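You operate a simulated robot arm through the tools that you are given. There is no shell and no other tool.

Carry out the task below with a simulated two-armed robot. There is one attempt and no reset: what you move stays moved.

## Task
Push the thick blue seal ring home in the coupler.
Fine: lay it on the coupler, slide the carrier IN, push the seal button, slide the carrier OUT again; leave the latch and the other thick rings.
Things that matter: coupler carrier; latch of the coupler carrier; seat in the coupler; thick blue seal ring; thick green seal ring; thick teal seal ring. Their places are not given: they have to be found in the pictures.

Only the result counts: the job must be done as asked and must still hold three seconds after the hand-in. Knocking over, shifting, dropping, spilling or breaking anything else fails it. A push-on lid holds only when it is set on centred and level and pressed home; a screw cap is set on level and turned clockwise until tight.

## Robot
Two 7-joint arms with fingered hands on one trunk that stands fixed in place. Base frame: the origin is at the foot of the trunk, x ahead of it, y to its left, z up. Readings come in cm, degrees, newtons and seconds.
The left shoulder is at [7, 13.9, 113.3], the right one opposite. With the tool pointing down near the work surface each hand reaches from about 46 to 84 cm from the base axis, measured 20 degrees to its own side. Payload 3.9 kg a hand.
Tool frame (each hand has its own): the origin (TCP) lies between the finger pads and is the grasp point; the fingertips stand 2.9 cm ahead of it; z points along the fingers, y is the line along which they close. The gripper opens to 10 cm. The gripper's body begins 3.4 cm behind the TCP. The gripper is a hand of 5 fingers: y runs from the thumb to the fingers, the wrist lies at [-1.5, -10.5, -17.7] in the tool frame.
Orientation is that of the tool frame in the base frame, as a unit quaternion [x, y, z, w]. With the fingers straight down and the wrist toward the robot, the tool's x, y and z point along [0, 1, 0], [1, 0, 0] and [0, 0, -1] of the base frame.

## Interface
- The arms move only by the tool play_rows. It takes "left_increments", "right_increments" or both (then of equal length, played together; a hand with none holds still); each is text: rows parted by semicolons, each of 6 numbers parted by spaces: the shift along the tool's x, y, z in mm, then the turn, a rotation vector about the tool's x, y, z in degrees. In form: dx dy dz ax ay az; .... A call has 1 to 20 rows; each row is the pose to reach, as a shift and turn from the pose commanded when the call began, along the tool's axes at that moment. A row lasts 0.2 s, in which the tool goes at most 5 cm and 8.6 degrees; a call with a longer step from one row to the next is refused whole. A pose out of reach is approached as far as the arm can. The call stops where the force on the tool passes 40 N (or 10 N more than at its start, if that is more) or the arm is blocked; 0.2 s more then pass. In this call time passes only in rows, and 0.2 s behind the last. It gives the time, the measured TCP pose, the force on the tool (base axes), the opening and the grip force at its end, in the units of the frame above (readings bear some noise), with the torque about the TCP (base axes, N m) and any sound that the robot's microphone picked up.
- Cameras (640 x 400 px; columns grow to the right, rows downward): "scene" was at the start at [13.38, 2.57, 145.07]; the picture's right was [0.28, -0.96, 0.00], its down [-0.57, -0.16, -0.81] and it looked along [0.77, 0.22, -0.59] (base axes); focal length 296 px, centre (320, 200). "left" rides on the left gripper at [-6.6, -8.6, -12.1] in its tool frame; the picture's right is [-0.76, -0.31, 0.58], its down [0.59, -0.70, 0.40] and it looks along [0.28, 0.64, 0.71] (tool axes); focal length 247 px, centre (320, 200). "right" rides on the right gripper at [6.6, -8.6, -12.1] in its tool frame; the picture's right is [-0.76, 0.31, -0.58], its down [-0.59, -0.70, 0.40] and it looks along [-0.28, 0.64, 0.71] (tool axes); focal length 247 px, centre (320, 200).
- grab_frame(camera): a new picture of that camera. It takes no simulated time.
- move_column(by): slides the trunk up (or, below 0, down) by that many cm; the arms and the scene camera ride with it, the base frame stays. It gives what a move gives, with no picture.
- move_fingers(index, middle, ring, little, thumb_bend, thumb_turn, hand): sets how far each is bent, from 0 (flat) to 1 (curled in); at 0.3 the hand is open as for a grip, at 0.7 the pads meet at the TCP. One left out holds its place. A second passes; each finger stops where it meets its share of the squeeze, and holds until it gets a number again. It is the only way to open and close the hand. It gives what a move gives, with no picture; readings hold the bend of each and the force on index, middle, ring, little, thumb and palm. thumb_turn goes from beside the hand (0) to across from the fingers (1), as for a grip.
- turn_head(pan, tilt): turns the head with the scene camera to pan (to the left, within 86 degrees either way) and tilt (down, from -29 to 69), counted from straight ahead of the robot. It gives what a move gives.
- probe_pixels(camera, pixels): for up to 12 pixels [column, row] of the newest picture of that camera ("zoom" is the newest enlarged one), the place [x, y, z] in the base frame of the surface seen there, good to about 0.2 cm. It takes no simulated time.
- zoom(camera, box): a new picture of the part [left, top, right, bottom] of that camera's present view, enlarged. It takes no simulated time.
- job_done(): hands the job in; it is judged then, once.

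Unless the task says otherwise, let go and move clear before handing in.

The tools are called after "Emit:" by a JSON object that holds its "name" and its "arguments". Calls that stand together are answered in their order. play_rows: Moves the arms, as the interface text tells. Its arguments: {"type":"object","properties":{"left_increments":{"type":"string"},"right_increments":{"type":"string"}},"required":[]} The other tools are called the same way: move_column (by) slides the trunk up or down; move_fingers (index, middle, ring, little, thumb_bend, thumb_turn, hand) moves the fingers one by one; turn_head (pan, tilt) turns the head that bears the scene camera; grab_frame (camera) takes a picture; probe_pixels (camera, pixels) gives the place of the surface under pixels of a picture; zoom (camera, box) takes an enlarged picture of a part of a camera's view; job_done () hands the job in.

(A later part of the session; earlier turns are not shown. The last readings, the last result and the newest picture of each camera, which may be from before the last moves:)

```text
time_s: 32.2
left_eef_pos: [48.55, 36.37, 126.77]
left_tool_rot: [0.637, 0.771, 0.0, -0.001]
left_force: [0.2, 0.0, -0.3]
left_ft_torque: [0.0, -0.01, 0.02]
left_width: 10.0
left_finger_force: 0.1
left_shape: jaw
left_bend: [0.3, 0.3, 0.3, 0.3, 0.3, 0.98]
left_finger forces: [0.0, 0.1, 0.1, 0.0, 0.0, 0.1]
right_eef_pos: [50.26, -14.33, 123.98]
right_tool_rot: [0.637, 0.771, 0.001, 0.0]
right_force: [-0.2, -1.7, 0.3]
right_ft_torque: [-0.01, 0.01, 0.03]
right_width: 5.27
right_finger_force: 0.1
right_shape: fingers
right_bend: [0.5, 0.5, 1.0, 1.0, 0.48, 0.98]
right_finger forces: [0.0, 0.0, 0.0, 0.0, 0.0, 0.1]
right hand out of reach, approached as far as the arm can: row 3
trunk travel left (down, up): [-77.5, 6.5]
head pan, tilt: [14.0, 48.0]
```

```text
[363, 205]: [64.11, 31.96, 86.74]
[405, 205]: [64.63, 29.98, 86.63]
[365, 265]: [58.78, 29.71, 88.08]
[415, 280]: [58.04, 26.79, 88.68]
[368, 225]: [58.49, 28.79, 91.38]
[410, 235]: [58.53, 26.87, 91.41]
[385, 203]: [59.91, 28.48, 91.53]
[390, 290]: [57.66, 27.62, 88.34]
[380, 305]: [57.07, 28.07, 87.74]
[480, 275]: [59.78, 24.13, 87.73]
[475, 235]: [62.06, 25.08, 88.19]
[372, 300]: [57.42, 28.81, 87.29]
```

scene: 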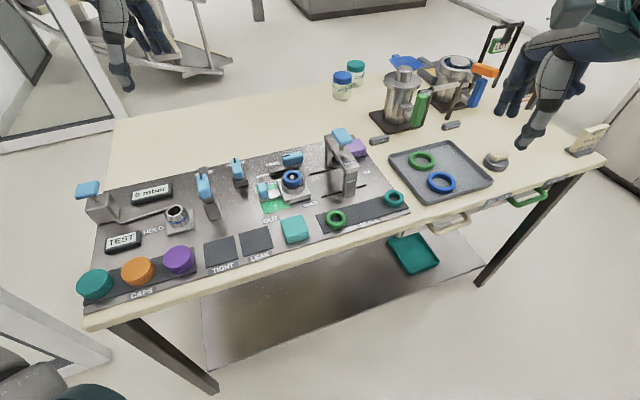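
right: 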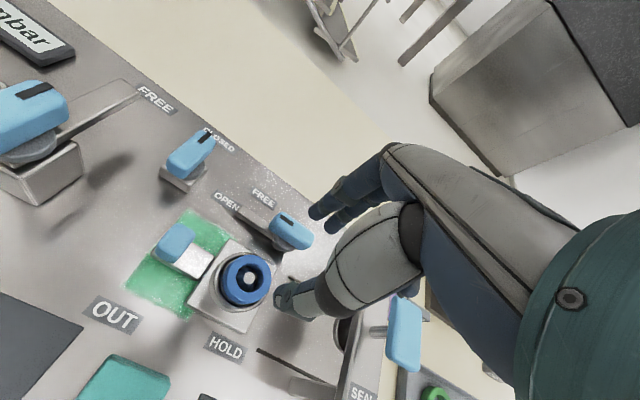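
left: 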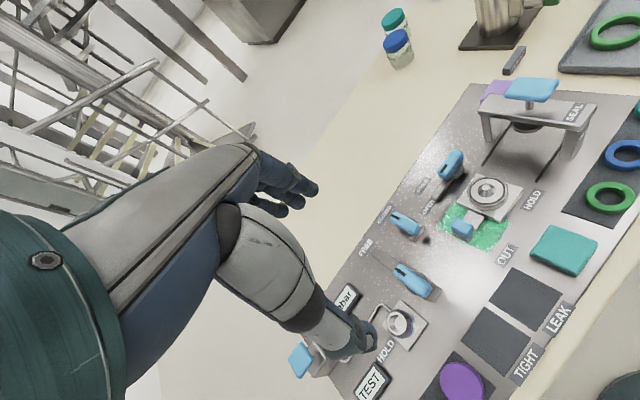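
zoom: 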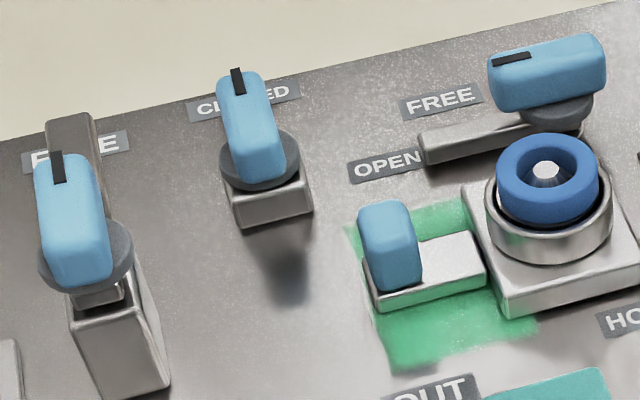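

The knob's top centre is ≈(58.95,27.95) with nothing tall within reach of the hand there. I'll set the left fingers (ring/little curled, others at 5 cm opening) and move over the knob at z≈104.

Emit:
{"name": "move_fingers", "arguments": {"hand": "left", "index": 0.48, "middle": 0.48, "ring": 1.0, "little": 1.0, "thumb_bend": 0.48}}

Emit:
{"name": "play_rows", "arguments": {"left_increments": "-17.4 14.4 0 0 0 -4; -34.8 28.7 0 0 0 -8; -52.1 43 0 0 0 -12; -69.5 57.4 0 0 0 -16; -86.9 71.8 0 0 0 -20; -104.2 86.1 0 0 0 -23.8; -104.2 86.1 30 0 0 -23.8; -104.2 86.1 65 0 0 -23.8; -104.2 86.1 100 0 0 -23.8; -104.2 86.1 135 0 0 -23.8; -104.2 86.1 170 0 0 -23.8; -104.2 86.1 205 0 0 -23.8; -104.2 86.1 225 0 0 -23.8"}}

Emit:
{"name": "grab_frame", "arguments": {"camera": "scene"}}

Emit:
{"name": "grab_frame", "arguments": {"camera": "left"}}

```text
time_s: 33.2
left_eef_pos: [48.55, 36.52, 126.72]
left_tool_rot: [0.637, 0.771, 0.0, 0.0]
left_force: [0.9, -0.5, 0.0]
left_ft_torque: [-0.01, -0.05, -0.02]
left_width: 5.59
left_finger_force: 0.0
left_shape: fingers
left_bend: [0.48, 0.48, 1.0, 1.0, 0.48, 0.98]
left_finger forces: [0.1, 0.0, 0.0, 0.1, 0.1, 0.0]
right_eef_pos: [50.25, -14.15, 123.95]
right_tool_rot: [0.637, 0.771, 0.001, 0.0]
right_force: [-0.2, -1.1, 0.3]
right_ft_torque: [0.02, 0.0, -0.03]
right_width: 5.22
right_finger_force: 0.1
right_shape: fingers
right_bend: [0.5, 0.5, 1.0, 1.0, 0.48, 0.98]
right_finger forces: [0.1, 0.0, 0.1, 0.1, 0.0, 0.0]
trunk travel left (down, up): [-77.5, 6.5]
head pan, tilt: [14.0, 48.0]
```

```text
time_s: 36.0
left_eef_pos: [58.8, 26.29, 106.61]
left_tool_rot: [0.462, 0.887, 0.003, -0.007]
left_force: [-0.5, 0.9, -0.3]
left_ft_torque: [0.0, -0.03, 0.04]
left_width: 5.55
left_finger_force: 0.0
left_shape: fingers
left_bend: [0.48, 0.48, 1.0, 1.0, 0.48, 0.98]
left_finger forces: [0.0, 0.1, 0.0, 0.1, 0.0, 0.1]
left hand out of reach, approached as far as the arm can: row 12, 13
right_eef_pos: [50.34, -14.16, 123.94]
right_tool_rot: [0.637, 0.771, 0.0, 0.0]
right_force: [0.5, -0.2, -0.4]
right_ft_torque: [-0.01, 0.02, -0.02]
right_width: 5.26
right_finger_force: 0.0
right_shape: fingers
right_bend: [0.5, 0.5, 1.0, 1.0, 0.48, 0.98]
right_finger forces: [0.0, 0.0, 0.1, 0.1, 0.0, 0.1]
trunk travel left (down, up): [-77.5, 6.5]
head pan, tilt: [14.0, 48.0]
```

```text
taken
```

scene: 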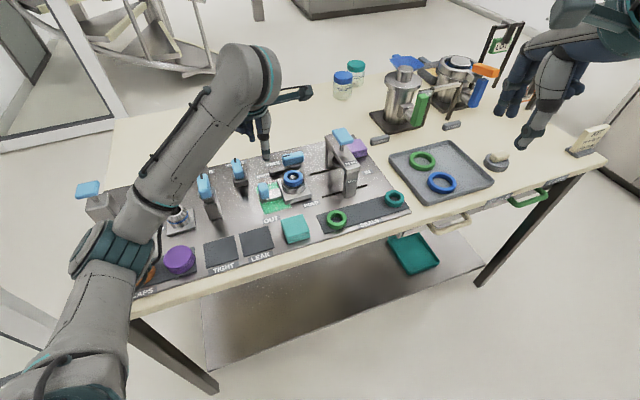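

```text
taken
```

left: 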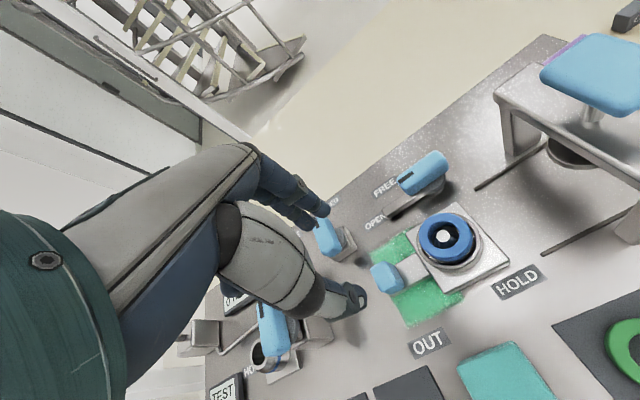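

The left arm can't get lower at this yaw (reach limit at z≈106.6), since its wrist is turned inboard. The knob can instead be gripped along the slide axis with the thumb outboard, so I'll raise the hand and turn it about −90° in yaw.

Emit:
{"name": "play_rows", "arguments": {"left_increments": "0 0 -25 0 0 0; 0 0 -55 0 0 0; 0 0 -85 0 0 0; 0 0 -105 0 0 8; 0 0 -105 0 0 16; 0 0 -105 0 0 24; 0 0 -105 0 0 32; 0 0 -105 0 0 40; 0 0 -105 0 0 48; 0 0 -105 0 0 56; 0 0 -105 0 0 64; 0 0 -105 0 0 72; 0 0 -105 0 0 80; 0 0 -105 0 0 88; 0 0 -105 0 0 90"}}

Emit:
{"name": "grab_frame", "arguments": {"camera": "scene"}}

Emit:
{"name": "grab_frame", "arguments": {"camera": "left"}}

```text
time_s: 39.2
left_eef_pos: [58.49, 26.29, 116.94]
left_tool_rot: [0.955, 0.297, 0.0, -0.001]
left_force: [1.2, -0.5, -0.5]
left_ft_torque: [0.03, 0.0, -0.02]
left_width: 5.56
left_finger_force: 0.0
left_shape: fingers
left_bend: [0.48, 0.48, 1.0, 1.0, 0.48, 0.98]
left_finger forces: [0.0, 0.0, 0.0, 0.0, 0.0, 0.0]
right_eef_pos: [50.32, -14.14, 123.98]
right_tool_rot: [0.637, 0.771, 0.0, 0.0]
right_force: [-0.2, 0.0, -0.6]
right_ft_torque: [-0.01, -0.01, 0.0]
right_width: 5.23
right_finger_force: 0.2
right_shape: fingers
right_bend: [0.5, 0.5, 1.0, 1.0, 0.48, 0.98]
right_finger forces: [0.0, 0.1, 0.1, 0.0, 0.0, 0.0]
trunk travel left (down, up): [-77.5, 6.5]
head pan, tilt: [14.0, 48.0]
```

```text
taken
```

scene: 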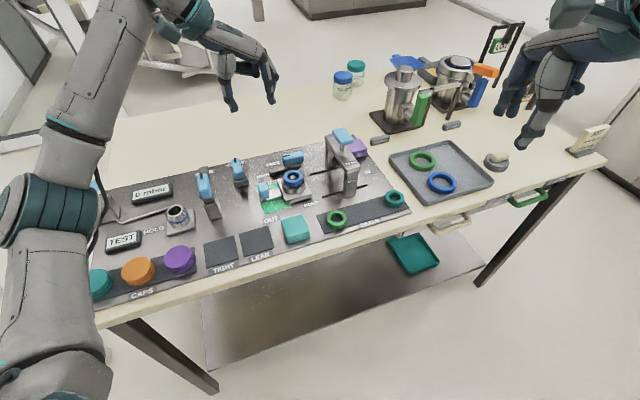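

```text
taken
```

left: 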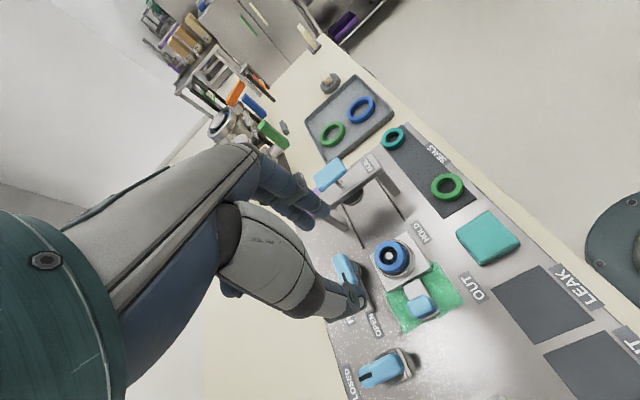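

The yaw turn worked: tool y is now along u at (58.49,26.29,116.9). I'll shift over the knob and descend to z≈104, then check clearances incl. the elbow.

Emit:
{"name": "play_rows", "arguments": {"left_increments": "13.2 -11.1 15 0 0 0; 13.2 -11.1 35 0 0 0; 13.2 -11.1 60 0 0 0; 13.2 -11.1 85 0 0 0; 13.2 -11.1 110 0 0 0; 13.2 -11.1 129 0 0 0"}}

Emit:
{"name": "grab_frame", "arguments": {"camera": "scene"}}

Emit:
{"name": "grab_frame", "arguments": {"camera": "left"}}

```text
time_s: 40.6
left_eef_pos: [59.32, 28.04, 103.8]
left_tool_rot: [0.954, 0.299, -0.001, -0.001]
left_force: [-0.1, 0.2, -0.3]
left_ft_torque: [0.03, -0.03, 0.02]
left_width: 5.55
left_finger_force: 0.0
left_shape: fingers
left_bend: [0.48, 0.48, 1.0, 1.0, 0.48, 0.98]
left_finger forces: [0.0, 0.0, 0.0, 0.0, 0.0, 0.1]
right_eef_pos: [50.27, -14.18, 124.11]
right_tool_rot: [0.637, 0.771, 0.0, 0.0]
right_force: [0.5, -0.6, -0.2]
right_ft_torque: [0.03, 0.02, -0.02]
right_width: 5.25
right_finger_force: 0.1
right_shape: fingers
right_bend: [0.5, 0.5, 1.0, 1.0, 0.48, 0.98]
right_finger forces: [0.1, 0.0, 0.0, 0.1, 0.1, 0.0]
trunk travel left (down, up): [-77.5, 6.5]
head pan, tilt: [14.0, 48.0]
```

```text
taken
```

scene: 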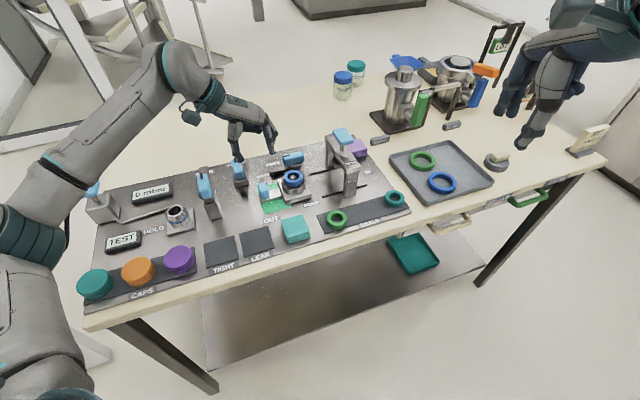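

```text
taken
```

left: 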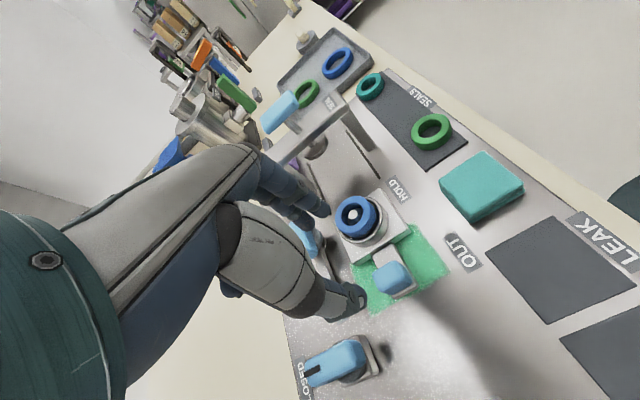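

The hand reached (59.32,28.04,103.8) at yaw −55°. I'll check the forearm height near the left devices and the finger positions relative to the knob.

Emit:
{"name": "probe_pixels", "arguments": {"camera": "scene", "pixels": [[20, 230], [60, 175], [100, 130], [140, 80], [90, 190], [50, 200], [200, 95], [185, 115], [240, 150], [272, 145], [265, 190], [232, 110]]}}

Emit:
{"name": "zoom", "arguments": {"camera": "left", "box": [260, 160, 460, 330]}}

```text
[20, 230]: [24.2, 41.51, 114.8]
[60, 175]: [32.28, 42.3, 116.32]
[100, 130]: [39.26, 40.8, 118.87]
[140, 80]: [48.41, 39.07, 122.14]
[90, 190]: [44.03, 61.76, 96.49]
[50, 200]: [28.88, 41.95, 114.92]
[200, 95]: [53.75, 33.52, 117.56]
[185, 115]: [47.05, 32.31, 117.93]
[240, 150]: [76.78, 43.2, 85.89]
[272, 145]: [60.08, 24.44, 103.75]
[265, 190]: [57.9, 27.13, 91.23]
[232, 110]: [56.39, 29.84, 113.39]
```

```text
2.35 times, centred on (360, 245) of left
```

zoom: 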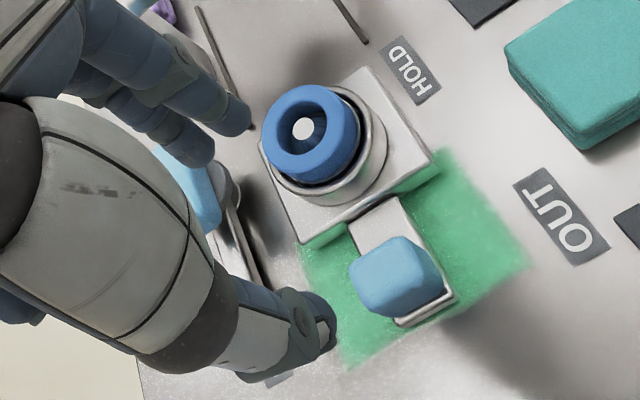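

Emit:
{"name": "probe_pixels", "arguments": {"camera": "zoom", "pixels": [[355, 270], [375, 248], [410, 245], [440, 290], [420, 310], [380, 305], [395, 275], [400, 300], [230, 125], [200, 155], [325, 320], [310, 350]]}}

```text
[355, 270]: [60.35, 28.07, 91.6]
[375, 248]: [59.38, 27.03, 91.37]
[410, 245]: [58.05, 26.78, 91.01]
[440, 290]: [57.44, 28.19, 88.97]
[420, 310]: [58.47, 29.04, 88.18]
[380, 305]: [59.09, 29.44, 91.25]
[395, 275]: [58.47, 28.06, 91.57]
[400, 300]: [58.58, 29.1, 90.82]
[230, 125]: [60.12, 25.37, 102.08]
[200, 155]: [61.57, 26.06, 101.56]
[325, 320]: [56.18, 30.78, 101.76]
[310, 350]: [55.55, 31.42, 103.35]
```

Knob spans u 9.5–11.6, v 63.0–65.6. I'll narrow the opening to ≈4.4 cm, correct by −3.5 mm x and −2 mm y, and descend to z≈95.

Emit:
{"name": "move_fingers", "arguments": {"hand": "left", "index": 0.525, "middle": 0.525, "thumb_bend": 0.525}}

Emit:
{"name": "play_rows", "arguments": {"left_increments": "-3.5 -2 15 0 0 0; -3.5 -2 30 0 0 0; -3.5 -2 45 0 0 0; -3.5 -2 60 0 0 0; -3.5 -2 73 0 0 0; -3.5 -2 85 0 0 0"}}

Emit:
{"name": "zoom", "arguments": {"camera": "left", "box": [260, 160, 460, 330]}}

Emit:
{"name": "zoom", "arguments": {"camera": "scene", "box": [230, 130, 330, 210]}}

```text
time_s: 41.6
left_eef_pos: [59.09, 28.06, 103.78]
left_tool_rot: [0.955, 0.298, 0.0, 0.0]
left_force: [0.5, 0.2, 0.1]
left_ft_torque: [0.02, 0.01, -0.01]
left_width: 4.54
left_finger_force: 0.0
left_shape: fingers
left_bend: [0.52, 0.52, 1.0, 1.0, 0.52, 0.98]
left_finger forces: [0.0, 0.0, 0.0, 0.1, 0.0, 0.0]
right_eef_pos: [50.29, -14.13, 124.06]
right_tool_rot: [0.637, 0.771, -0.002, 0.0]
right_force: [-0.2, 0.0, -0.7]
right_ft_torque: [0.0, 0.0, -0.01]
right_width: 5.21
right_finger_force: 0.0
right_shape: fingers
right_bend: [0.5, 0.5, 1.0, 1.0, 0.48, 0.98]
right_finger forces: [0.0, 0.0, 0.0, 0.0, 0.0, 0.0]
trunk travel left (down, up): [-77.5, 6.5]
head pan, tilt: [14.0, 48.0]
```

```text
time_s: 43.0
left_eef_pos: [58.53, 27.65, 95.44]
left_tool_rot: [0.955, 0.298, -0.001, 0.0]
left_force: [-0.9, 0.6, -0.1]
left_ft_torque: [-0.02, 0.0, 0.02]
left_width: 4.52
left_finger_force: 0.1
left_shape: fingers
left_bend: [0.52, 0.52, 1.0, 1.0, 0.52, 0.98]
left_finger forces: [0.0, 0.0, 0.0, 0.0, 0.1, 0.0]
right_eef_pos: [50.35, -14.2, 124.02]
right_tool_rot: [0.636, 0.771, 0.0, 0.0]
right_force: [-1.0, 1.2, -0.6]
right_ft_torque: [0.01, -0.03, 0.0]
right_width: 5.24
right_finger_force: 0.1
right_shape: fingers
right_bend: [0.5, 0.5, 1.0, 1.0, 0.48, 0.98]
right_finger forces: [0.1, 0.0, 0.1, 0.0, 0.0, 0.0]
trunk travel left (down, up): [-77.5, 6.5]
head pan, tilt: [14.0, 48.0]
```

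```text
2.35 times, centred on (360, 245) of left
```

zoom: 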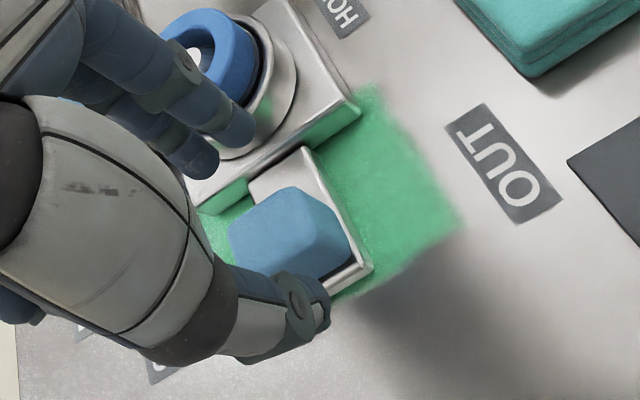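

```text
5.00 times, centred on (280, 170) of scene
```

zoom: 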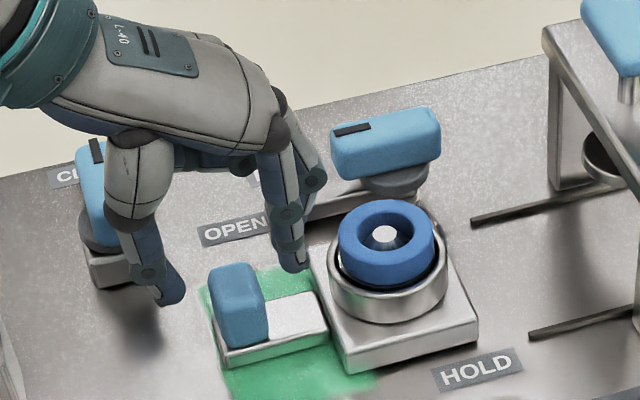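

Emit:
{"name": "probe_pixels", "arguments": {"camera": "zoom", "pixels": [[302, 268], [287, 245], [185, 295], [165, 300], [175, 270], [215, 300], [265, 275], [240, 340], [290, 215], [400, 160], [325, 180], [240, 270]]}}

Emit:
{"name": "probe_pixels", "arguments": {"camera": "left", "pixels": [[365, 216], [360, 210], [349, 230], [340, 222], [395, 295], [390, 300], [385, 290], [350, 245], [380, 245], [390, 265], [345, 265]]}}

```text
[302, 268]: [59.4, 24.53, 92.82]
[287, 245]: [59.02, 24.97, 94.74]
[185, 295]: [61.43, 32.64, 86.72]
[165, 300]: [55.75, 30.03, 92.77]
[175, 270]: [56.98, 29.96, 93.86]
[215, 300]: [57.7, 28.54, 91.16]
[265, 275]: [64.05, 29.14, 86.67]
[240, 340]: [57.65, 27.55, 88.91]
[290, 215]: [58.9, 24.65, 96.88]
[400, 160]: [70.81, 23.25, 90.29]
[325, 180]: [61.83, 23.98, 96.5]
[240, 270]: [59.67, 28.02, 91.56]
```

```text
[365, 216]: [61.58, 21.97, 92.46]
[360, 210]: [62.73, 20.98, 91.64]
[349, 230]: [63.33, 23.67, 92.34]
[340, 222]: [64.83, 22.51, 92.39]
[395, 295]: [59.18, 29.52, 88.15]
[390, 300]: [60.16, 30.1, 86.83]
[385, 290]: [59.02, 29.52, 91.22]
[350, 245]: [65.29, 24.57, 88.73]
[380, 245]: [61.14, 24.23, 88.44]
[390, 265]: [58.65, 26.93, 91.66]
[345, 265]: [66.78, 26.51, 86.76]
```

Index tip is at u≈13.7, v≈62.8–64 and the thumb at u≈7.5, straddling the knob (u 9.5–11.6). I'll descend 29 mm to bring the pads beside the knob.

Emit:
{"name": "play_rows", "arguments": {"left_increments": "0 0 8 0 0 0; 0 0 15 0 0 0; 0 0 21 0 0 0; 0 0 26 0 0 0; 0 0 29 0 0 0; 0 0 29 0 0 0"}}

Emit:
{"name": "zoom", "arguments": {"camera": "left", "box": [260, 160, 460, 330]}}

Emit:
{"name": "zoom", "arguments": {"camera": "scene", "box": [230, 130, 330, 210]}}

```text
time_s: 44.4
left_eef_pos: [58.82, 27.9, 92.57]
left_tool_rot: [0.955, 0.298, 0.0, 0.001]
left_force: [0.6, -0.3, -0.2]
left_ft_torque: [0.02, 0.04, 0.02]
left_width: 4.57
left_finger_force: 0.0
left_shape: fingers
left_bend: [0.52, 0.52, 1.0, 1.0, 0.52, 0.98]
left_finger forces: [0.1, 0.0, 0.0, 0.0, 0.1, 0.0]
right_eef_pos: [50.32, -14.24, 123.98]
right_tool_rot: [0.637, 0.771, 0.0, 0.0]
right_force: [-0.7, -0.4, 0.1]
right_ft_torque: [0.02, -0.02, 0.02]
right_width: 5.24
right_finger_force: 0.1
right_shape: fingers
right_bend: [0.5, 0.5, 1.0, 1.0, 0.48, 0.98]
right_finger forces: [0.0, 0.0, 0.0, 0.1, 0.1, 0.0]
trunk travel left (down, up): [-77.5, 6.5]
head pan, tilt: [14.0, 48.0]
```

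```text
2.35 times, centred on (360, 245) of left
```

zoom: 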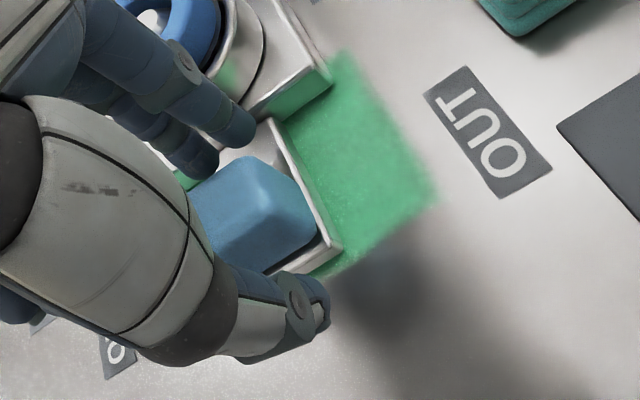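

```text
5.00 times, centred on (280, 170) of scene
```

zoom: 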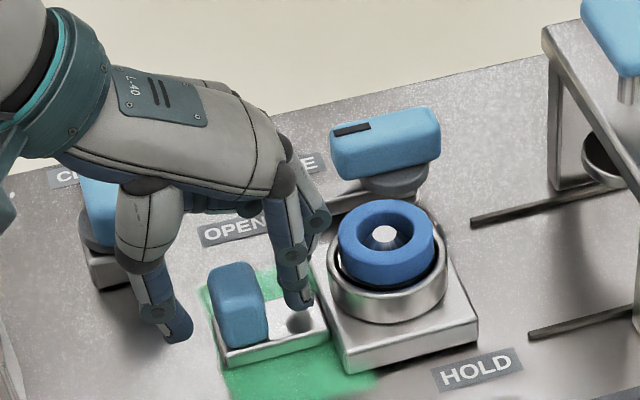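

The fingers straddle the knob with no contact forces. Closing the pinch on the knob.

Emit:
{"name": "move_fingers", "arguments": {"hand": "left", "index": 0.6, "middle": 0.6, "thumb_bend": 0.6}}

Emit:
{"name": "move_fingers", "arguments": {"hand": "left", "index": 0.65, "middle": 0.65, "thumb_bend": 0.65}}

Emit:
{"name": "zoom", "arguments": {"camera": "left", "box": [260, 160, 460, 330]}}

Emit:
{"name": "zoom", "arguments": {"camera": "scene", "box": [230, 130, 330, 210]}}

```text
time_s: 45.4
left_eef_pos: [58.75, 27.87, 92.61]
left_tool_rot: [0.955, 0.298, 0.0, 0.0]
left_force: [-1.5, -0.3, 0.1]
left_ft_torque: [-0.01, 0.03, -0.03]
left_width: 2.59
left_finger_force: 0.1
left_shape: fingers
left_bend: [0.6, 0.6, 1.0, 1.0, 0.6, 0.98]
left_finger forces: [0.0, 0.0, 0.0, 0.1, 0.0, 0.0]
right_eef_pos: [50.38, -14.21, 124.08]
right_tool_rot: [0.636, 0.771, 0.0, 0.001]
right_force: [-0.5, -0.3, 0.3]
right_ft_torque: [-0.01, -0.02, -0.02]
right_width: 5.24
right_finger_force: 0.1
right_shape: fingers
right_bend: [0.5, 0.5, 1.0, 1.0, 0.48, 0.98]
right_finger forces: [0.0, 0.0, 0.0, 0.1, 0.0, 0.0]
trunk travel left (down, up): [-77.5, 6.5]
head pan, tilt: [14.0, 48.0]
```

```text
time_s: 46.4
left_eef_pos: [58.78, 27.83, 92.65]
left_tool_rot: [0.955, 0.298, 0.0, -0.001]
left_force: [2.0, -2.9, -0.1]
left_ft_torque: [-0.05, -0.05, -0.03]
left_width: 2.09
left_finger_force: 4.1
left_shape: fingers
left_bend: [0.62, 0.62, 1.0, 1.0, 0.63, 0.98]
left_finger forces: [3.1, 2.4, 0.0, 0.0, 2.2, 0.1]
right_eef_pos: [50.34, -14.3, 123.99]
right_tool_rot: [0.637, 0.771, 0.0, 0.0]
right_force: [-1.1, -0.6, 0.9]
right_ft_torque: [0.03, -0.01, 0.04]
right_width: 5.23
right_finger_force: 0.0
right_shape: fingers
right_bend: [0.5, 0.5, 1.0, 1.0, 0.48, 0.98]
right_finger forces: [0.0, 0.0, 0.0, 0.1, 0.1, 0.1]
trunk travel left (down, up): [-77.5, 6.5]
head pan, tilt: [14.0, 48.0]
```

```text
2.35 times, centred on (360, 245) of left
```

zoom: 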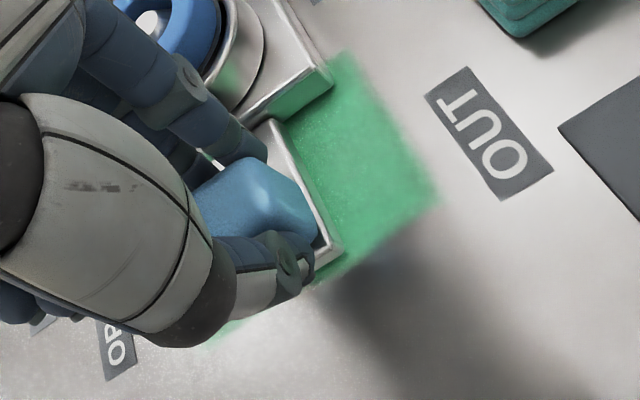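

```text
5.00 times, centred on (280, 170) of scene
```

zoom: 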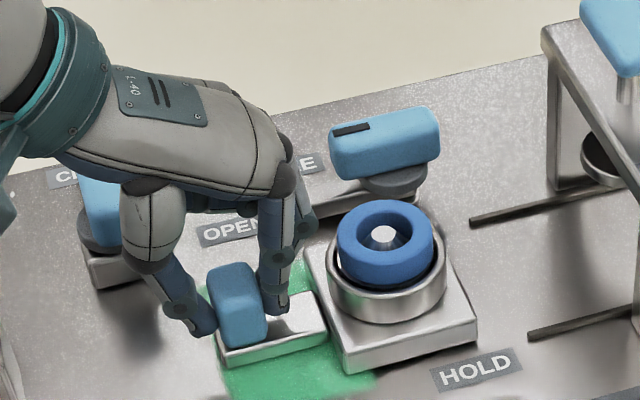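

The knob is pinched (3.1/2.4 vs 2.2 N). I'll firm the squeeze a little and slide 20 mm along +u gently to feel the resistance.

Emit:
{"name": "move_fingers", "arguments": {"hand": "left", "index": 0.68, "middle": 0.68, "thumb_bend": 0.68}}

Emit:
{"name": "play_rows", "arguments": {"left_increments": "0 3 0 0 0 0; 0 8 0 0 0 0; 0 14 0 0 0 0; 0 20 0 0 0 0"}}

Emit:
{"name": "zoom", "arguments": {"camera": "scene", "box": [230, 130, 350, 210]}}

```text
time_s: 47.4
left_eef_pos: [58.87, 27.8, 92.6]
left_tool_rot: [0.955, 0.297, 0.001, 0.0]
left_force: [2.1, -4.6, 0.0]
left_ft_torque: [-0.06, -0.07, -0.03]
left_width: 1.99
left_finger_force: 6.8
left_shape: fingers
left_bend: [0.63, 0.63, 1.0, 1.0, 0.64, 0.98]
left_finger forces: [5.1, 4.1, 0.1, 0.0, 4.2, 0.0]
right_eef_pos: [50.32, -14.23, 123.98]
right_tool_rot: [0.637, 0.771, 0.0, 0.0]
right_force: [-0.4, -0.1, -1.0]
right_ft_torque: [0.02, -0.03, -0.04]
right_width: 5.25
right_finger_force: 0.1
right_shape: fingers
right_bend: [0.5, 0.5, 1.0, 1.0, 0.48, 0.98]
right_finger forces: [0.0, 0.0, 0.0, 0.0, 0.1, 0.0]
trunk travel left (down, up): [-77.5, 6.5]
head pan, tilt: [14.0, 48.0]
```

```text
time_s: 48.4
left_eef_pos: [59.91, 26.32, 92.51]
left_tool_rot: [0.955, 0.298, 0.0, 0.0]
left_force: [0.6, -0.5, -2.5]
left_ft_torque: [0.02, 0.02, -0.04]
left_width: 2.03
left_finger_force: 5.5
left_shape: fingers
left_bend: [0.65, 0.65, 1.0, 1.0, 0.64, 0.97]
left_finger forces: [3.1, 2.4, 0.0, 0.0, 5.4, 0.0]
right_eef_pos: [50.34, -14.21, 123.98]
right_tool_rot: [0.637, 0.771, 0.0, 0.0]
right_force: [0.0, 0.5, 0.3]
right_ft_torque: [0.02, -0.02, -0.01]
right_width: 5.24
right_finger_force: 0.0
right_shape: fingers
right_bend: [0.5, 0.5, 1.0, 1.0, 0.48, 0.98]
right_finger forces: [0.1, 0.0, 0.0, 0.1, 0.1, 0.1]
trunk travel left (down, up): [-77.5, 6.5]
head pan, tilt: [14.0, 48.0]
```

```text
5.00 times, centred on (290, 170) of scene
```

zoom: 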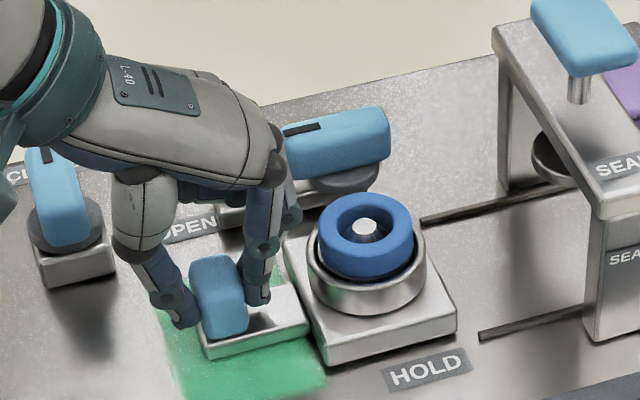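

The carrier slides along with the knob and the ring stays put. I'll continue 60 mm further at a gentle pace.

Emit:
{"name": "play_rows", "arguments": {"left_increments": "0 6 0 0 0 0; 0 13 0 0 0 0; 0 21 0 0 0 0; 0 29 0 0 0 0; 0 37 0 0 0 0; 0 45 0 0 0 0; 0 53 0 0 0 0; 0 60 0 0 0 0"}}

Emit:
{"name": "zoom", "arguments": {"camera": "scene", "box": [250, 120, 380, 210]}}

```text
time_s: 50.2
left_eef_pos: [63.34, 21.24, 92.64]
left_tool_rot: [0.954, 0.299, -0.001, 0.001]
left_force: [-1.4, -1.5, -3.0]
left_ft_torque: [-0.01, 0.02, -0.06]
left_width: 2.02
left_finger_force: 5.1
left_shape: fingers
left_bend: [0.65, 0.65, 1.0, 1.0, 0.64, 0.97]
left_finger forces: [2.8, 2.2, 0.0, 0.0, 5.2, 0.0]
right_eef_pos: [50.25, -14.28, 124.01]
right_tool_rot: [0.637, 0.771, 0.001, 0.0]
right_force: [0.0, -0.3, 0.3]
right_ft_torque: [0.0, 0.03, -0.02]
right_width: 5.23
right_finger_force: 0.0
right_shape: fingers
right_bend: [0.5, 0.5, 1.0, 1.0, 0.48, 0.98]
right_finger forces: [0.0, 0.1, 0.0, 0.0, 0.1, 0.0]
trunk travel left (down, up): [-77.5, 6.5]
head pan, tilt: [14.0, 48.0]
```

```text
4.44 times, centred on (315, 165) of scene
```

zoom: 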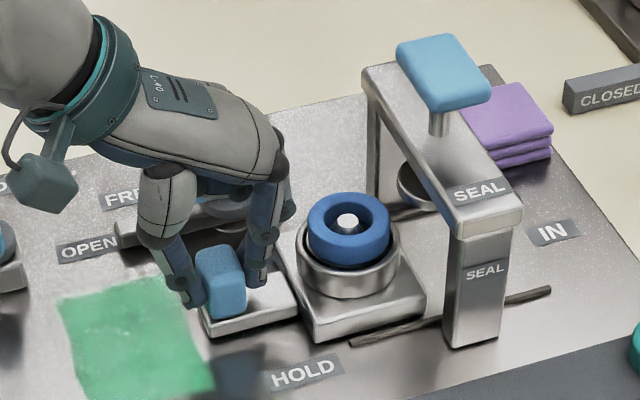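

Moved 8 cm with small forces, and the hand is clear of the latch. I'll slide 35 mm more, then creep to the stop.

Emit:
{"name": "play_rows", "arguments": {"left_increments": "0 6 0 0 0 0; 0 13 0 0 0 0; 0 20 0 0 0 0; 0 26 0 0 0 0; 0 31 0 0 0 0; 0 35 0 0 0 0"}}

Emit:
{"name": "zoom", "arguments": {"camera": "scene", "box": [250, 120, 380, 210]}}

```text
time_s: 51.6
left_eef_pos: [65.32, 18.5, 92.62]
left_tool_rot: [0.955, 0.298, 0.0, 0.0]
left_force: [-2.0, -1.9, -3.5]
left_ft_torque: [-0.02, 0.01, -0.04]
left_width: 2.04
left_finger_force: 5.2
left_shape: fingers
left_bend: [0.65, 0.65, 1.0, 1.0, 0.64, 0.97]
left_finger forces: [2.8, 2.1, 0.0, 0.1, 5.3, 0.0]
right_eef_pos: [50.19, -14.19, 124.03]
right_tool_rot: [0.637, 0.771, 0.001, 0.0]
right_force: [-0.1, -0.6, 0.8]
right_ft_torque: [-0.01, 0.0, 0.02]
right_width: 5.24
right_finger_force: 0.0
right_shape: fingers
right_bend: [0.5, 0.5, 1.0, 1.0, 0.48, 0.98]
right_finger forces: [0.0, 0.0, 0.1, 0.0, 0.0, 0.0]
trunk travel left (down, up): [-77.5, 6.5]
head pan, tilt: [14.0, 48.0]
```

```text
4.44 times, centred on (315, 165) of scene
```

zoom: 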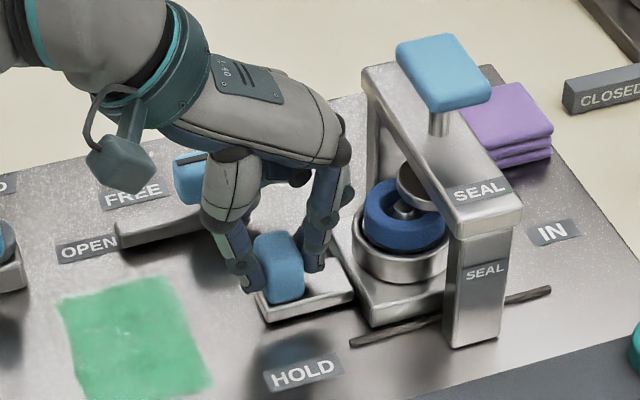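

Carrier moved 11.4 cm, with the ring entering under the plunger. I'll creep 10 mm further, watching for the end stop.

Emit:
{"name": "play_rows", "arguments": {"left_increments": "0 2 0 0 0 0; 0 4 0 0 0 0; 0 6 0 0 0 0; 0 8 0 0 0 0; 0 10 0 0 0 0"}}

Emit:
{"name": "zoom", "arguments": {"camera": "scene", "box": [250, 120, 380, 210]}}

```text
time_s: 52.8
left_eef_pos: [65.76, 17.62, 92.67]
left_tool_rot: [0.954, 0.299, -0.001, 0.001]
left_force: [0.3, 0.5, -0.1]
left_ft_torque: [0.01, 0.01, -0.05]
left_width: 2.02
left_finger_force: 5.6
left_shape: fingers
left_bend: [0.65, 0.65, 1.0, 1.0, 0.64, 0.97]
left_finger forces: [2.7, 2.4, 0.1, 0.1, 5.7, 0.0]
right_eef_pos: [50.28, -14.38, 123.97]
right_tool_rot: [0.637, 0.771, 0.001, 0.0]
right_force: [0.4, 0.0, 0.3]
right_ft_torque: [-0.02, 0.04, 0.0]
right_width: 5.23
right_finger_force: 0.1
right_shape: fingers
right_bend: [0.5, 0.5, 1.0, 1.0, 0.48, 0.98]
right_finger forces: [0.1, 0.1, 0.0, 0.0, 0.0, 0.1]
trunk travel left (down, up): [-77.5, 6.5]
head pan, tilt: [14.0, 48.0]
```

```text
4.44 times, centred on (315, 165) of scene
```

zoom: 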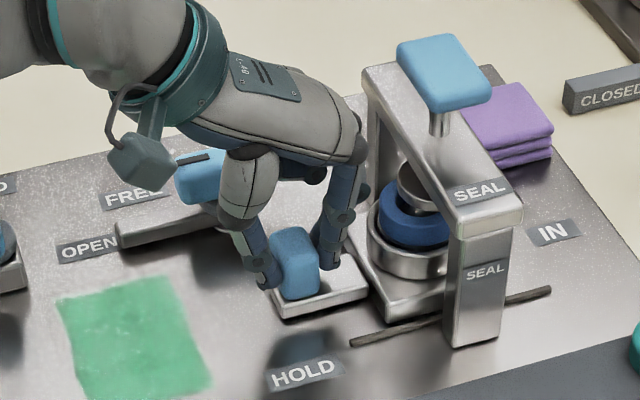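

Still free (force ≈0) at u≈23.0. Continue creeping 10 mm.

Emit:
{"name": "play_rows", "arguments": {"left_increments": "0 2 0 0 0 0; 0 4 0 0 0 0; 0 6 0 0 0 0; 0 8 0 0 0 0; 0 10 0 0 0 0"}}

Emit:
{"name": "zoom", "arguments": {"camera": "scene", "box": [250, 120, 380, 210]}}

```text
time_s: 54.0
left_eef_pos: [66.32, 16.76, 92.62]
left_tool_rot: [0.954, 0.299, 0.0, 0.0]
left_force: [0.1, -0.5, 0.6]
left_ft_torque: [0.0, 0.01, -0.05]
left_width: 1.98
left_finger_force: 5.5
left_shape: fingers
left_bend: [0.65, 0.65, 1.0, 1.0, 0.64, 0.97]
left_finger forces: [3.0, 2.5, 0.1, 0.0, 5.7, 0.0]
right_eef_pos: [50.12, -14.12, 123.95]
right_tool_rot: [0.637, 0.771, 0.0, -0.001]
right_force: [0.4, 1.0, 0.5]
right_ft_torque: [0.02, -0.03, -0.01]
right_width: 5.23
right_finger_force: 0.0
right_shape: fingers
right_bend: [0.5, 0.5, 1.0, 1.0, 0.48, 0.98]
right_finger forces: [0.1, 0.0, 0.0, 0.1, 0.0, 0.1]
trunk travel left (down, up): [-77.5, 6.5]
head pan, tilt: [14.0, 48.0]
```

```text
4.44 times, centred on (315, 165) of scene
```

zoom: 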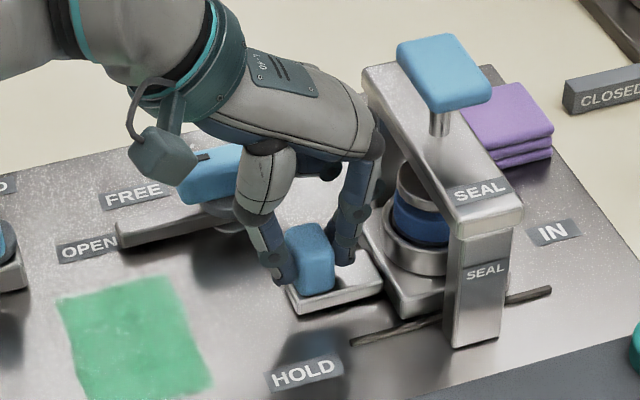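

Still free at u≈24.0 (13.4 cm). I'll check the clearance between the fingers' backs and the bridge before going on.

Emit:
{"name": "zoom", "arguments": {"camera": "scene", "box": [305, 135, 365, 190]}}

Emit:
{"name": "grab_frame", "arguments": {"camera": "left"}}

```text
7.27 times, centred on (335, 162) of scene
```

zoom: 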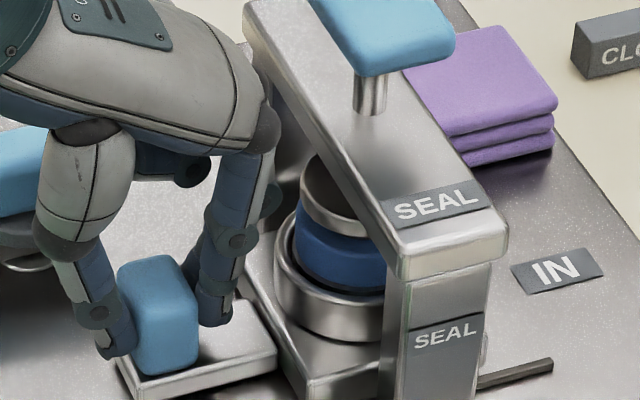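

```text
taken
```

left: 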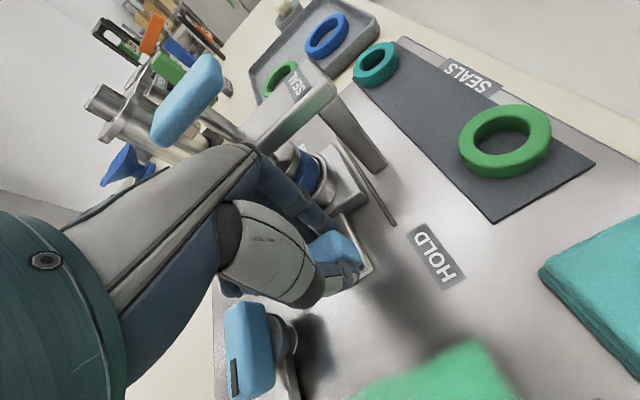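

Emit:
{"name": "probe_pixels", "arguments": {"camera": "zoom", "pixels": [[310, 190], [330, 200], [315, 225], [305, 250], [285, 265], [300, 330], [340, 250], [345, 195], [235, 240], [265, 140], [270, 195], [400, 330]]}}

Emit:
{"name": "probe_pixels", "arguments": {"camera": "left", "pixels": [[265, 155], [285, 150], [310, 165], [290, 120], [255, 145], [335, 205], [190, 90], [225, 70], [370, 160], [345, 95]]}}

```text
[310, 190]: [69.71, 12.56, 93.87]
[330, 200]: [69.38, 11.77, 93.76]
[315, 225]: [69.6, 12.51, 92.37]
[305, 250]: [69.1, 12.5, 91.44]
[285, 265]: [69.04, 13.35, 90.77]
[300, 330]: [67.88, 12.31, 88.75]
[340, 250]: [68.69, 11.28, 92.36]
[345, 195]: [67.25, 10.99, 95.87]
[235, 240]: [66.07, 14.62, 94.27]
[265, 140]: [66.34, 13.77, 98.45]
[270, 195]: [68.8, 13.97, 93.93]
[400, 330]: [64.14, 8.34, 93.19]
```

```text
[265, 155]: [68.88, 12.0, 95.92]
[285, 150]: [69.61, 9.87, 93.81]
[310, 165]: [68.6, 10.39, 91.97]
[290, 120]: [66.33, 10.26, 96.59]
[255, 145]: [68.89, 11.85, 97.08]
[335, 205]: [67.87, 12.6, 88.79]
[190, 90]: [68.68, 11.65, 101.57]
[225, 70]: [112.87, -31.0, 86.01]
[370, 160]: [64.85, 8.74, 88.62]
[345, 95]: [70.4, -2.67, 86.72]
```

The finger backs are ≈1.7 cm from the bridge, and the ring centre (u≈31.6) is about beneath the plunger (u≈31.4). I'll creep 6 mm more in 1 mm steps to find the stop.

Emit:
{"name": "play_rows", "arguments": {"left_increments": "0 1 0 0 0 0; 0 2 0 0 0 0; 0 3 0 0 0 0; 0 4 0 0 0 0; 0 5 0 0 0 0; 0 6 0 0 0 0"}}

Emit:
{"name": "zoom", "arguments": {"camera": "scene", "box": [305, 135, 365, 190]}}

```text
time_s: 55.4
left_eef_pos: [66.71, 16.46, 92.6]
left_tool_rot: [0.954, 0.299, 0.001, 0.001]
left_force: [-6.0, 7.5, 2.6]
left_ft_torque: [0.23, 0.21, -0.02]
left_width: 2.19
left_finger_force: 4.7
left_shape: fingers
left_bend: [0.68, 0.68, 1.0, 1.0, 0.61, 0.97]
left_finger forces: [0.0, 0.2, 0.0, 0.0, 9.9, 0.0]
right_eef_pos: [50.14, -14.07, 124.01]
right_tool_rot: [0.636, 0.772, 0.0, 0.002]
right_force: [-0.9, 0.4, -0.2]
right_ft_torque: [-0.04, 0.0, 0.01]
right_width: 5.24
right_finger_force: 0.0
right_shape: fingers
right_bend: [0.5, 0.5, 1.0, 1.0, 0.48, 0.98]
right_finger forces: [0.1, 0.0, 0.0, 0.1, 0.0, 0.0]
trunk travel left (down, up): [-77.5, 6.5]
head pan, tilt: [14.0, 48.0]
```

```text
7.27 times, centred on (335, 162) of scene
```

zoom: 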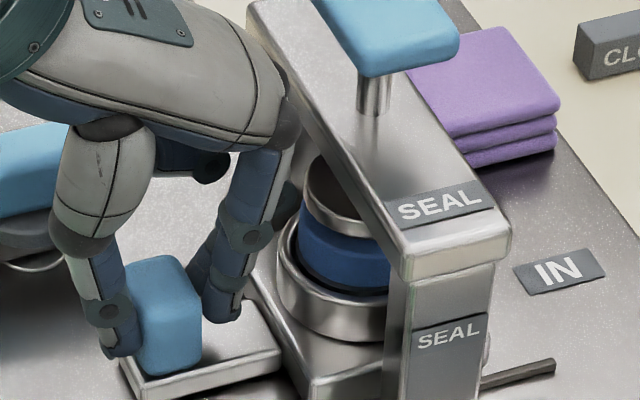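

The stop is reached: thumb 9.9 N and tool force −u ≈9.6 N with index unloaded. I'll back off 3 mm to relax, then open the fingers just enough to clear the knob.

Emit:
{"name": "play_rows", "arguments": {"left_increments": "0 -1.5 0 0 0 0; 0 -3 0 0 0 0"}}

Emit:
{"name": "move_fingers", "arguments": {"hand": "left", "index": 0.55, "middle": 0.55, "thumb_bend": 0.54}}

Emit:
{"name": "zoom", "arguments": {"camera": "scene", "box": [305, 135, 365, 190]}}

```text
time_s: 56.0
left_eef_pos: [66.39, 16.54, 92.57]
left_tool_rot: [0.954, 0.299, -0.001, 0.001]
left_force: [-2.6, 4.3, 4.2]
left_ft_torque: [0.13, 0.12, -0.08]
left_width: 2.08
left_finger_force: 4.9
left_shape: fingers
left_bend: [0.67, 0.67, 1.0, 1.0, 0.62, 0.97]
left_finger forces: [0.9, 0.9, 0.0, 0.0, 7.4, 0.0]
right_eef_pos: [50.19, -14.21, 124.0]
right_tool_rot: [0.637, 0.771, 0.001, 0.0]
right_force: [0.1, 0.3, 0.1]
right_ft_torque: [-0.02, -0.01, 0.0]
right_width: 5.23
right_finger_force: 0.0
right_shape: fingers
right_bend: [0.5, 0.5, 1.0, 1.0, 0.48, 0.98]
right_finger forces: [0.1, 0.0, 0.0, 0.1, 0.1, 0.0]
trunk travel left (down, up): [-77.5, 6.5]
head pan, tilt: [14.0, 48.0]
```

```text
time_s: 57.0
left_eef_pos: [66.5, 16.46, 92.48]
left_tool_rot: [0.955, 0.298, 0.0, 0.0]
left_force: [-2.9, 4.5, -0.6]
left_ft_torque: [-0.04, -0.01, 0.06]
left_width: 3.87
left_finger_force: 2.3
left_shape: fingers
left_bend: [0.55, 0.58, 1.0, 1.0, 0.54, 0.97]
left_finger forces: [0.1, 4.9, 0.1, 0.1, 0.0, 0.1]
right_eef_pos: [50.22, -14.08, 124.04]
right_tool_rot: [0.637, 0.771, 0.0, 0.0]
right_force: [-0.5, -0.2, 0.1]
right_ft_torque: [0.0, -0.02, -0.01]
right_width: 5.23
right_finger_force: 0.1
right_shape: fingers
right_bend: [0.5, 0.5, 1.0, 1.0, 0.48, 0.98]
right_finger forces: [0.0, 0.0, 0.1, 0.0, 0.1, 0.0]
trunk travel left (down, up): [-77.5, 6.5]
head pan, tilt: [14.0, 48.0]
```

```text
7.27 times, centred on (335, 162) of scene
```

zoom: 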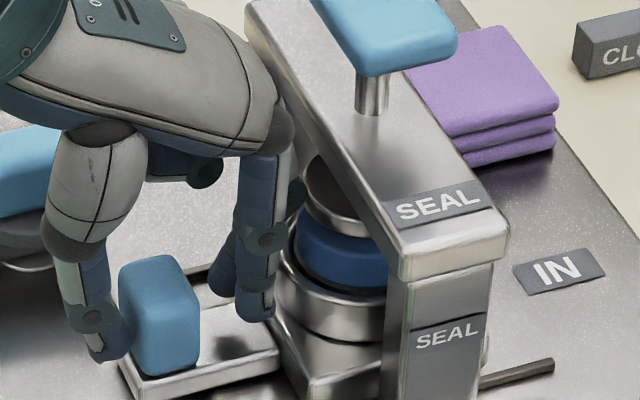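

Opening made the middle finger's back touch the coupler/press side (4.9 N). I'll pull the fingers in slightly to 0.6 to get off it, then rise with a small −y shift.

Emit:
{"name": "move_fingers", "arguments": {"hand": "left", "index": 0.59, "middle": 0.59}}

Emit:
{"name": "zoom", "arguments": {"camera": "scene", "box": [305, 135, 365, 190]}}

Emit:
{"name": "zoom", "arguments": {"camera": "left", "box": [220, 120, 400, 300]}}

```text
time_s: 58.0
left_eef_pos: [66.54, 16.47, 92.43]
left_tool_rot: [0.955, 0.298, 0.0, 0.0]
left_force: [-0.1, 0.0, -0.1]
left_ft_torque: [0.0, -0.01, 0.01]
left_width: 3.43
left_finger_force: 0.3
left_shape: fingers
left_bend: [0.59, 0.6, 1.0, 1.0, 0.54, 0.97]
left_finger forces: [0.0, 0.8, 0.0, 0.0, 0.1, 0.1]
right_eef_pos: [50.23, -14.12, 123.93]
right_tool_rot: [0.637, 0.771, 0.0, 0.0]
right_force: [-0.9, -0.7, 0.5]
right_ft_torque: [0.0, -0.01, 0.03]
right_width: 5.25
right_finger_force: 0.1
right_shape: fingers
right_bend: [0.5, 0.5, 1.0, 1.0, 0.48, 0.98]
right_finger forces: [0.1, 0.0, 0.0, 0.0, 0.0, 0.1]
trunk travel left (down, up): [-77.5, 6.5]
head pan, tilt: [14.0, 48.0]
```

```text
7.27 times, centred on (335, 162) of scene
```

zoom: 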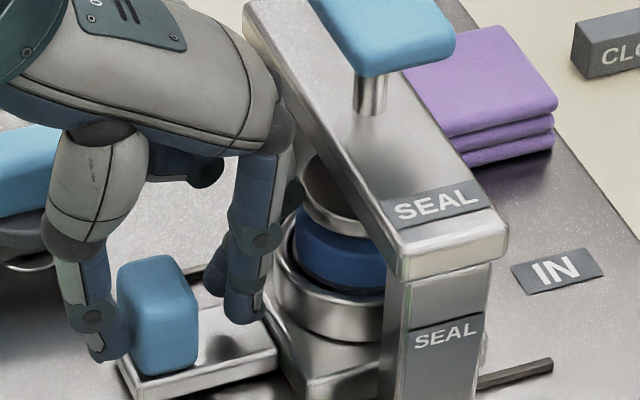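

```text
2.22 times, centred on (310, 210) of left
```

zoom: 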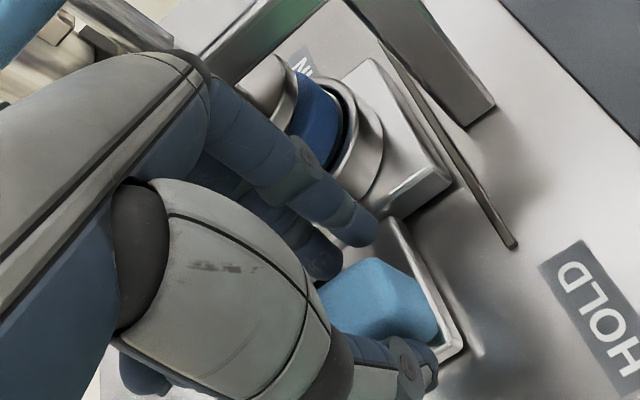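

The fingers are nearly free (0.8 N). Now I'll rise straight up slowly with a 1 mm −y shift and watch the forces.

Emit:
{"name": "play_rows", "arguments": {"left_increments": "0 -1 -2 0 0 0; 0 -1 -6 0 0 0; 0 -1 -11 0 0 0; 0 -1 -17 0 0 0; 0 -1 -24 0 0 0"}}

Emit:
{"name": "zoom", "arguments": {"camera": "scene", "box": [290, 120, 370, 190]}}

```text
time_s: 59.2
left_eef_pos: [66.49, 16.62, 95.01]
left_tool_rot: [0.955, 0.298, 0.0, 0.0]
left_force: [0.2, 0.5, 0.0]
left_ft_torque: [0.02, 0.0, 0.01]
left_width: 3.42
left_finger_force: 0.0
left_shape: fingers
left_bend: [0.59, 0.59, 1.0, 1.0, 0.54, 0.97]
left_finger forces: [0.1, 0.0, 0.1, 0.0, 0.0, 0.1]
right_eef_pos: [50.28, -14.2, 124.1]
right_tool_rot: [0.637, 0.771, -0.001, 0.0]
right_force: [-0.2, 0.1, -0.9]
right_ft_torque: [-0.01, 0.0, -0.02]
right_width: 5.25
right_finger_force: 0.1
right_shape: fingers
right_bend: [0.5, 0.5, 1.0, 1.0, 0.48, 0.98]
right_finger forces: [0.1, 0.1, 0.1, 0.1, 0.1, 0.0]
trunk travel left (down, up): [-77.5, 6.5]
head pan, tilt: [14.0, 48.0]
```

```text
5.71 times, centred on (330, 155) of scene
```

zoom: 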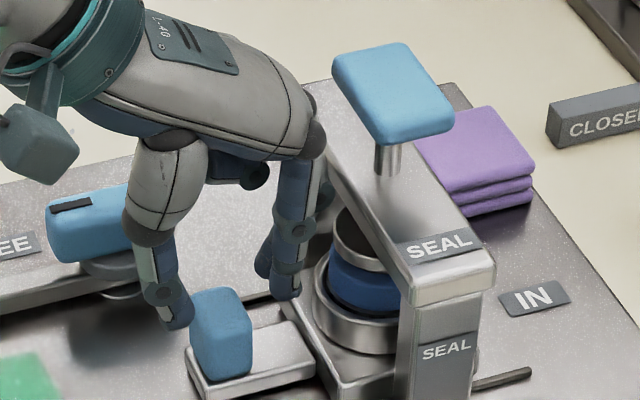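

The hand is off the knob with zero force and the ring sits beneath the plunger. I'll probe the button's top face corners in this zoom to get its centre.

Emit:
{"name": "probe_pixels", "arguments": {"camera": "zoom", "pixels": [[338, 72], [402, 48], [448, 108], [385, 128], [390, 88], [370, 60], [425, 78], [360, 100], [415, 120], [388, 165], [430, 160], [350, 170]]}}

Emit:
{"name": "probe_pixels", "arguments": {"camera": "zoom", "pixels": [[195, 300], [240, 295], [220, 330], [245, 360], [200, 365], [315, 300], [330, 275], [345, 240], [335, 255], [400, 300], [320, 330], [270, 380]]}}

```text
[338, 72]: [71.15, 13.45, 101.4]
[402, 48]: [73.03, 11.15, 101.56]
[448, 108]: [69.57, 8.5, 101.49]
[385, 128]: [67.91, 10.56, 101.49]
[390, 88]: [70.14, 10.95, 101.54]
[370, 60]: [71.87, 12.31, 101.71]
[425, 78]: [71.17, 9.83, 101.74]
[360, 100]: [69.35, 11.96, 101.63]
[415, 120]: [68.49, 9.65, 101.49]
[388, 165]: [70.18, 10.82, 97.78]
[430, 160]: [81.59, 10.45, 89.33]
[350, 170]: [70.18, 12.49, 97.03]
```

```text
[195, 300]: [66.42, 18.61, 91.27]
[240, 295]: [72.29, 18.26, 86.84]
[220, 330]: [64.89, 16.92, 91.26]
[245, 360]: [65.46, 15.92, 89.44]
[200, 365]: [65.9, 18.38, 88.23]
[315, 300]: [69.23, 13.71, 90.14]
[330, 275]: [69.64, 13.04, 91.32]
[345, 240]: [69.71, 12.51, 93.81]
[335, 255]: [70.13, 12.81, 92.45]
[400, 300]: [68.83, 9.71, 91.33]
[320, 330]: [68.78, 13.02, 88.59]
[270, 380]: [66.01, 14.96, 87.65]
```

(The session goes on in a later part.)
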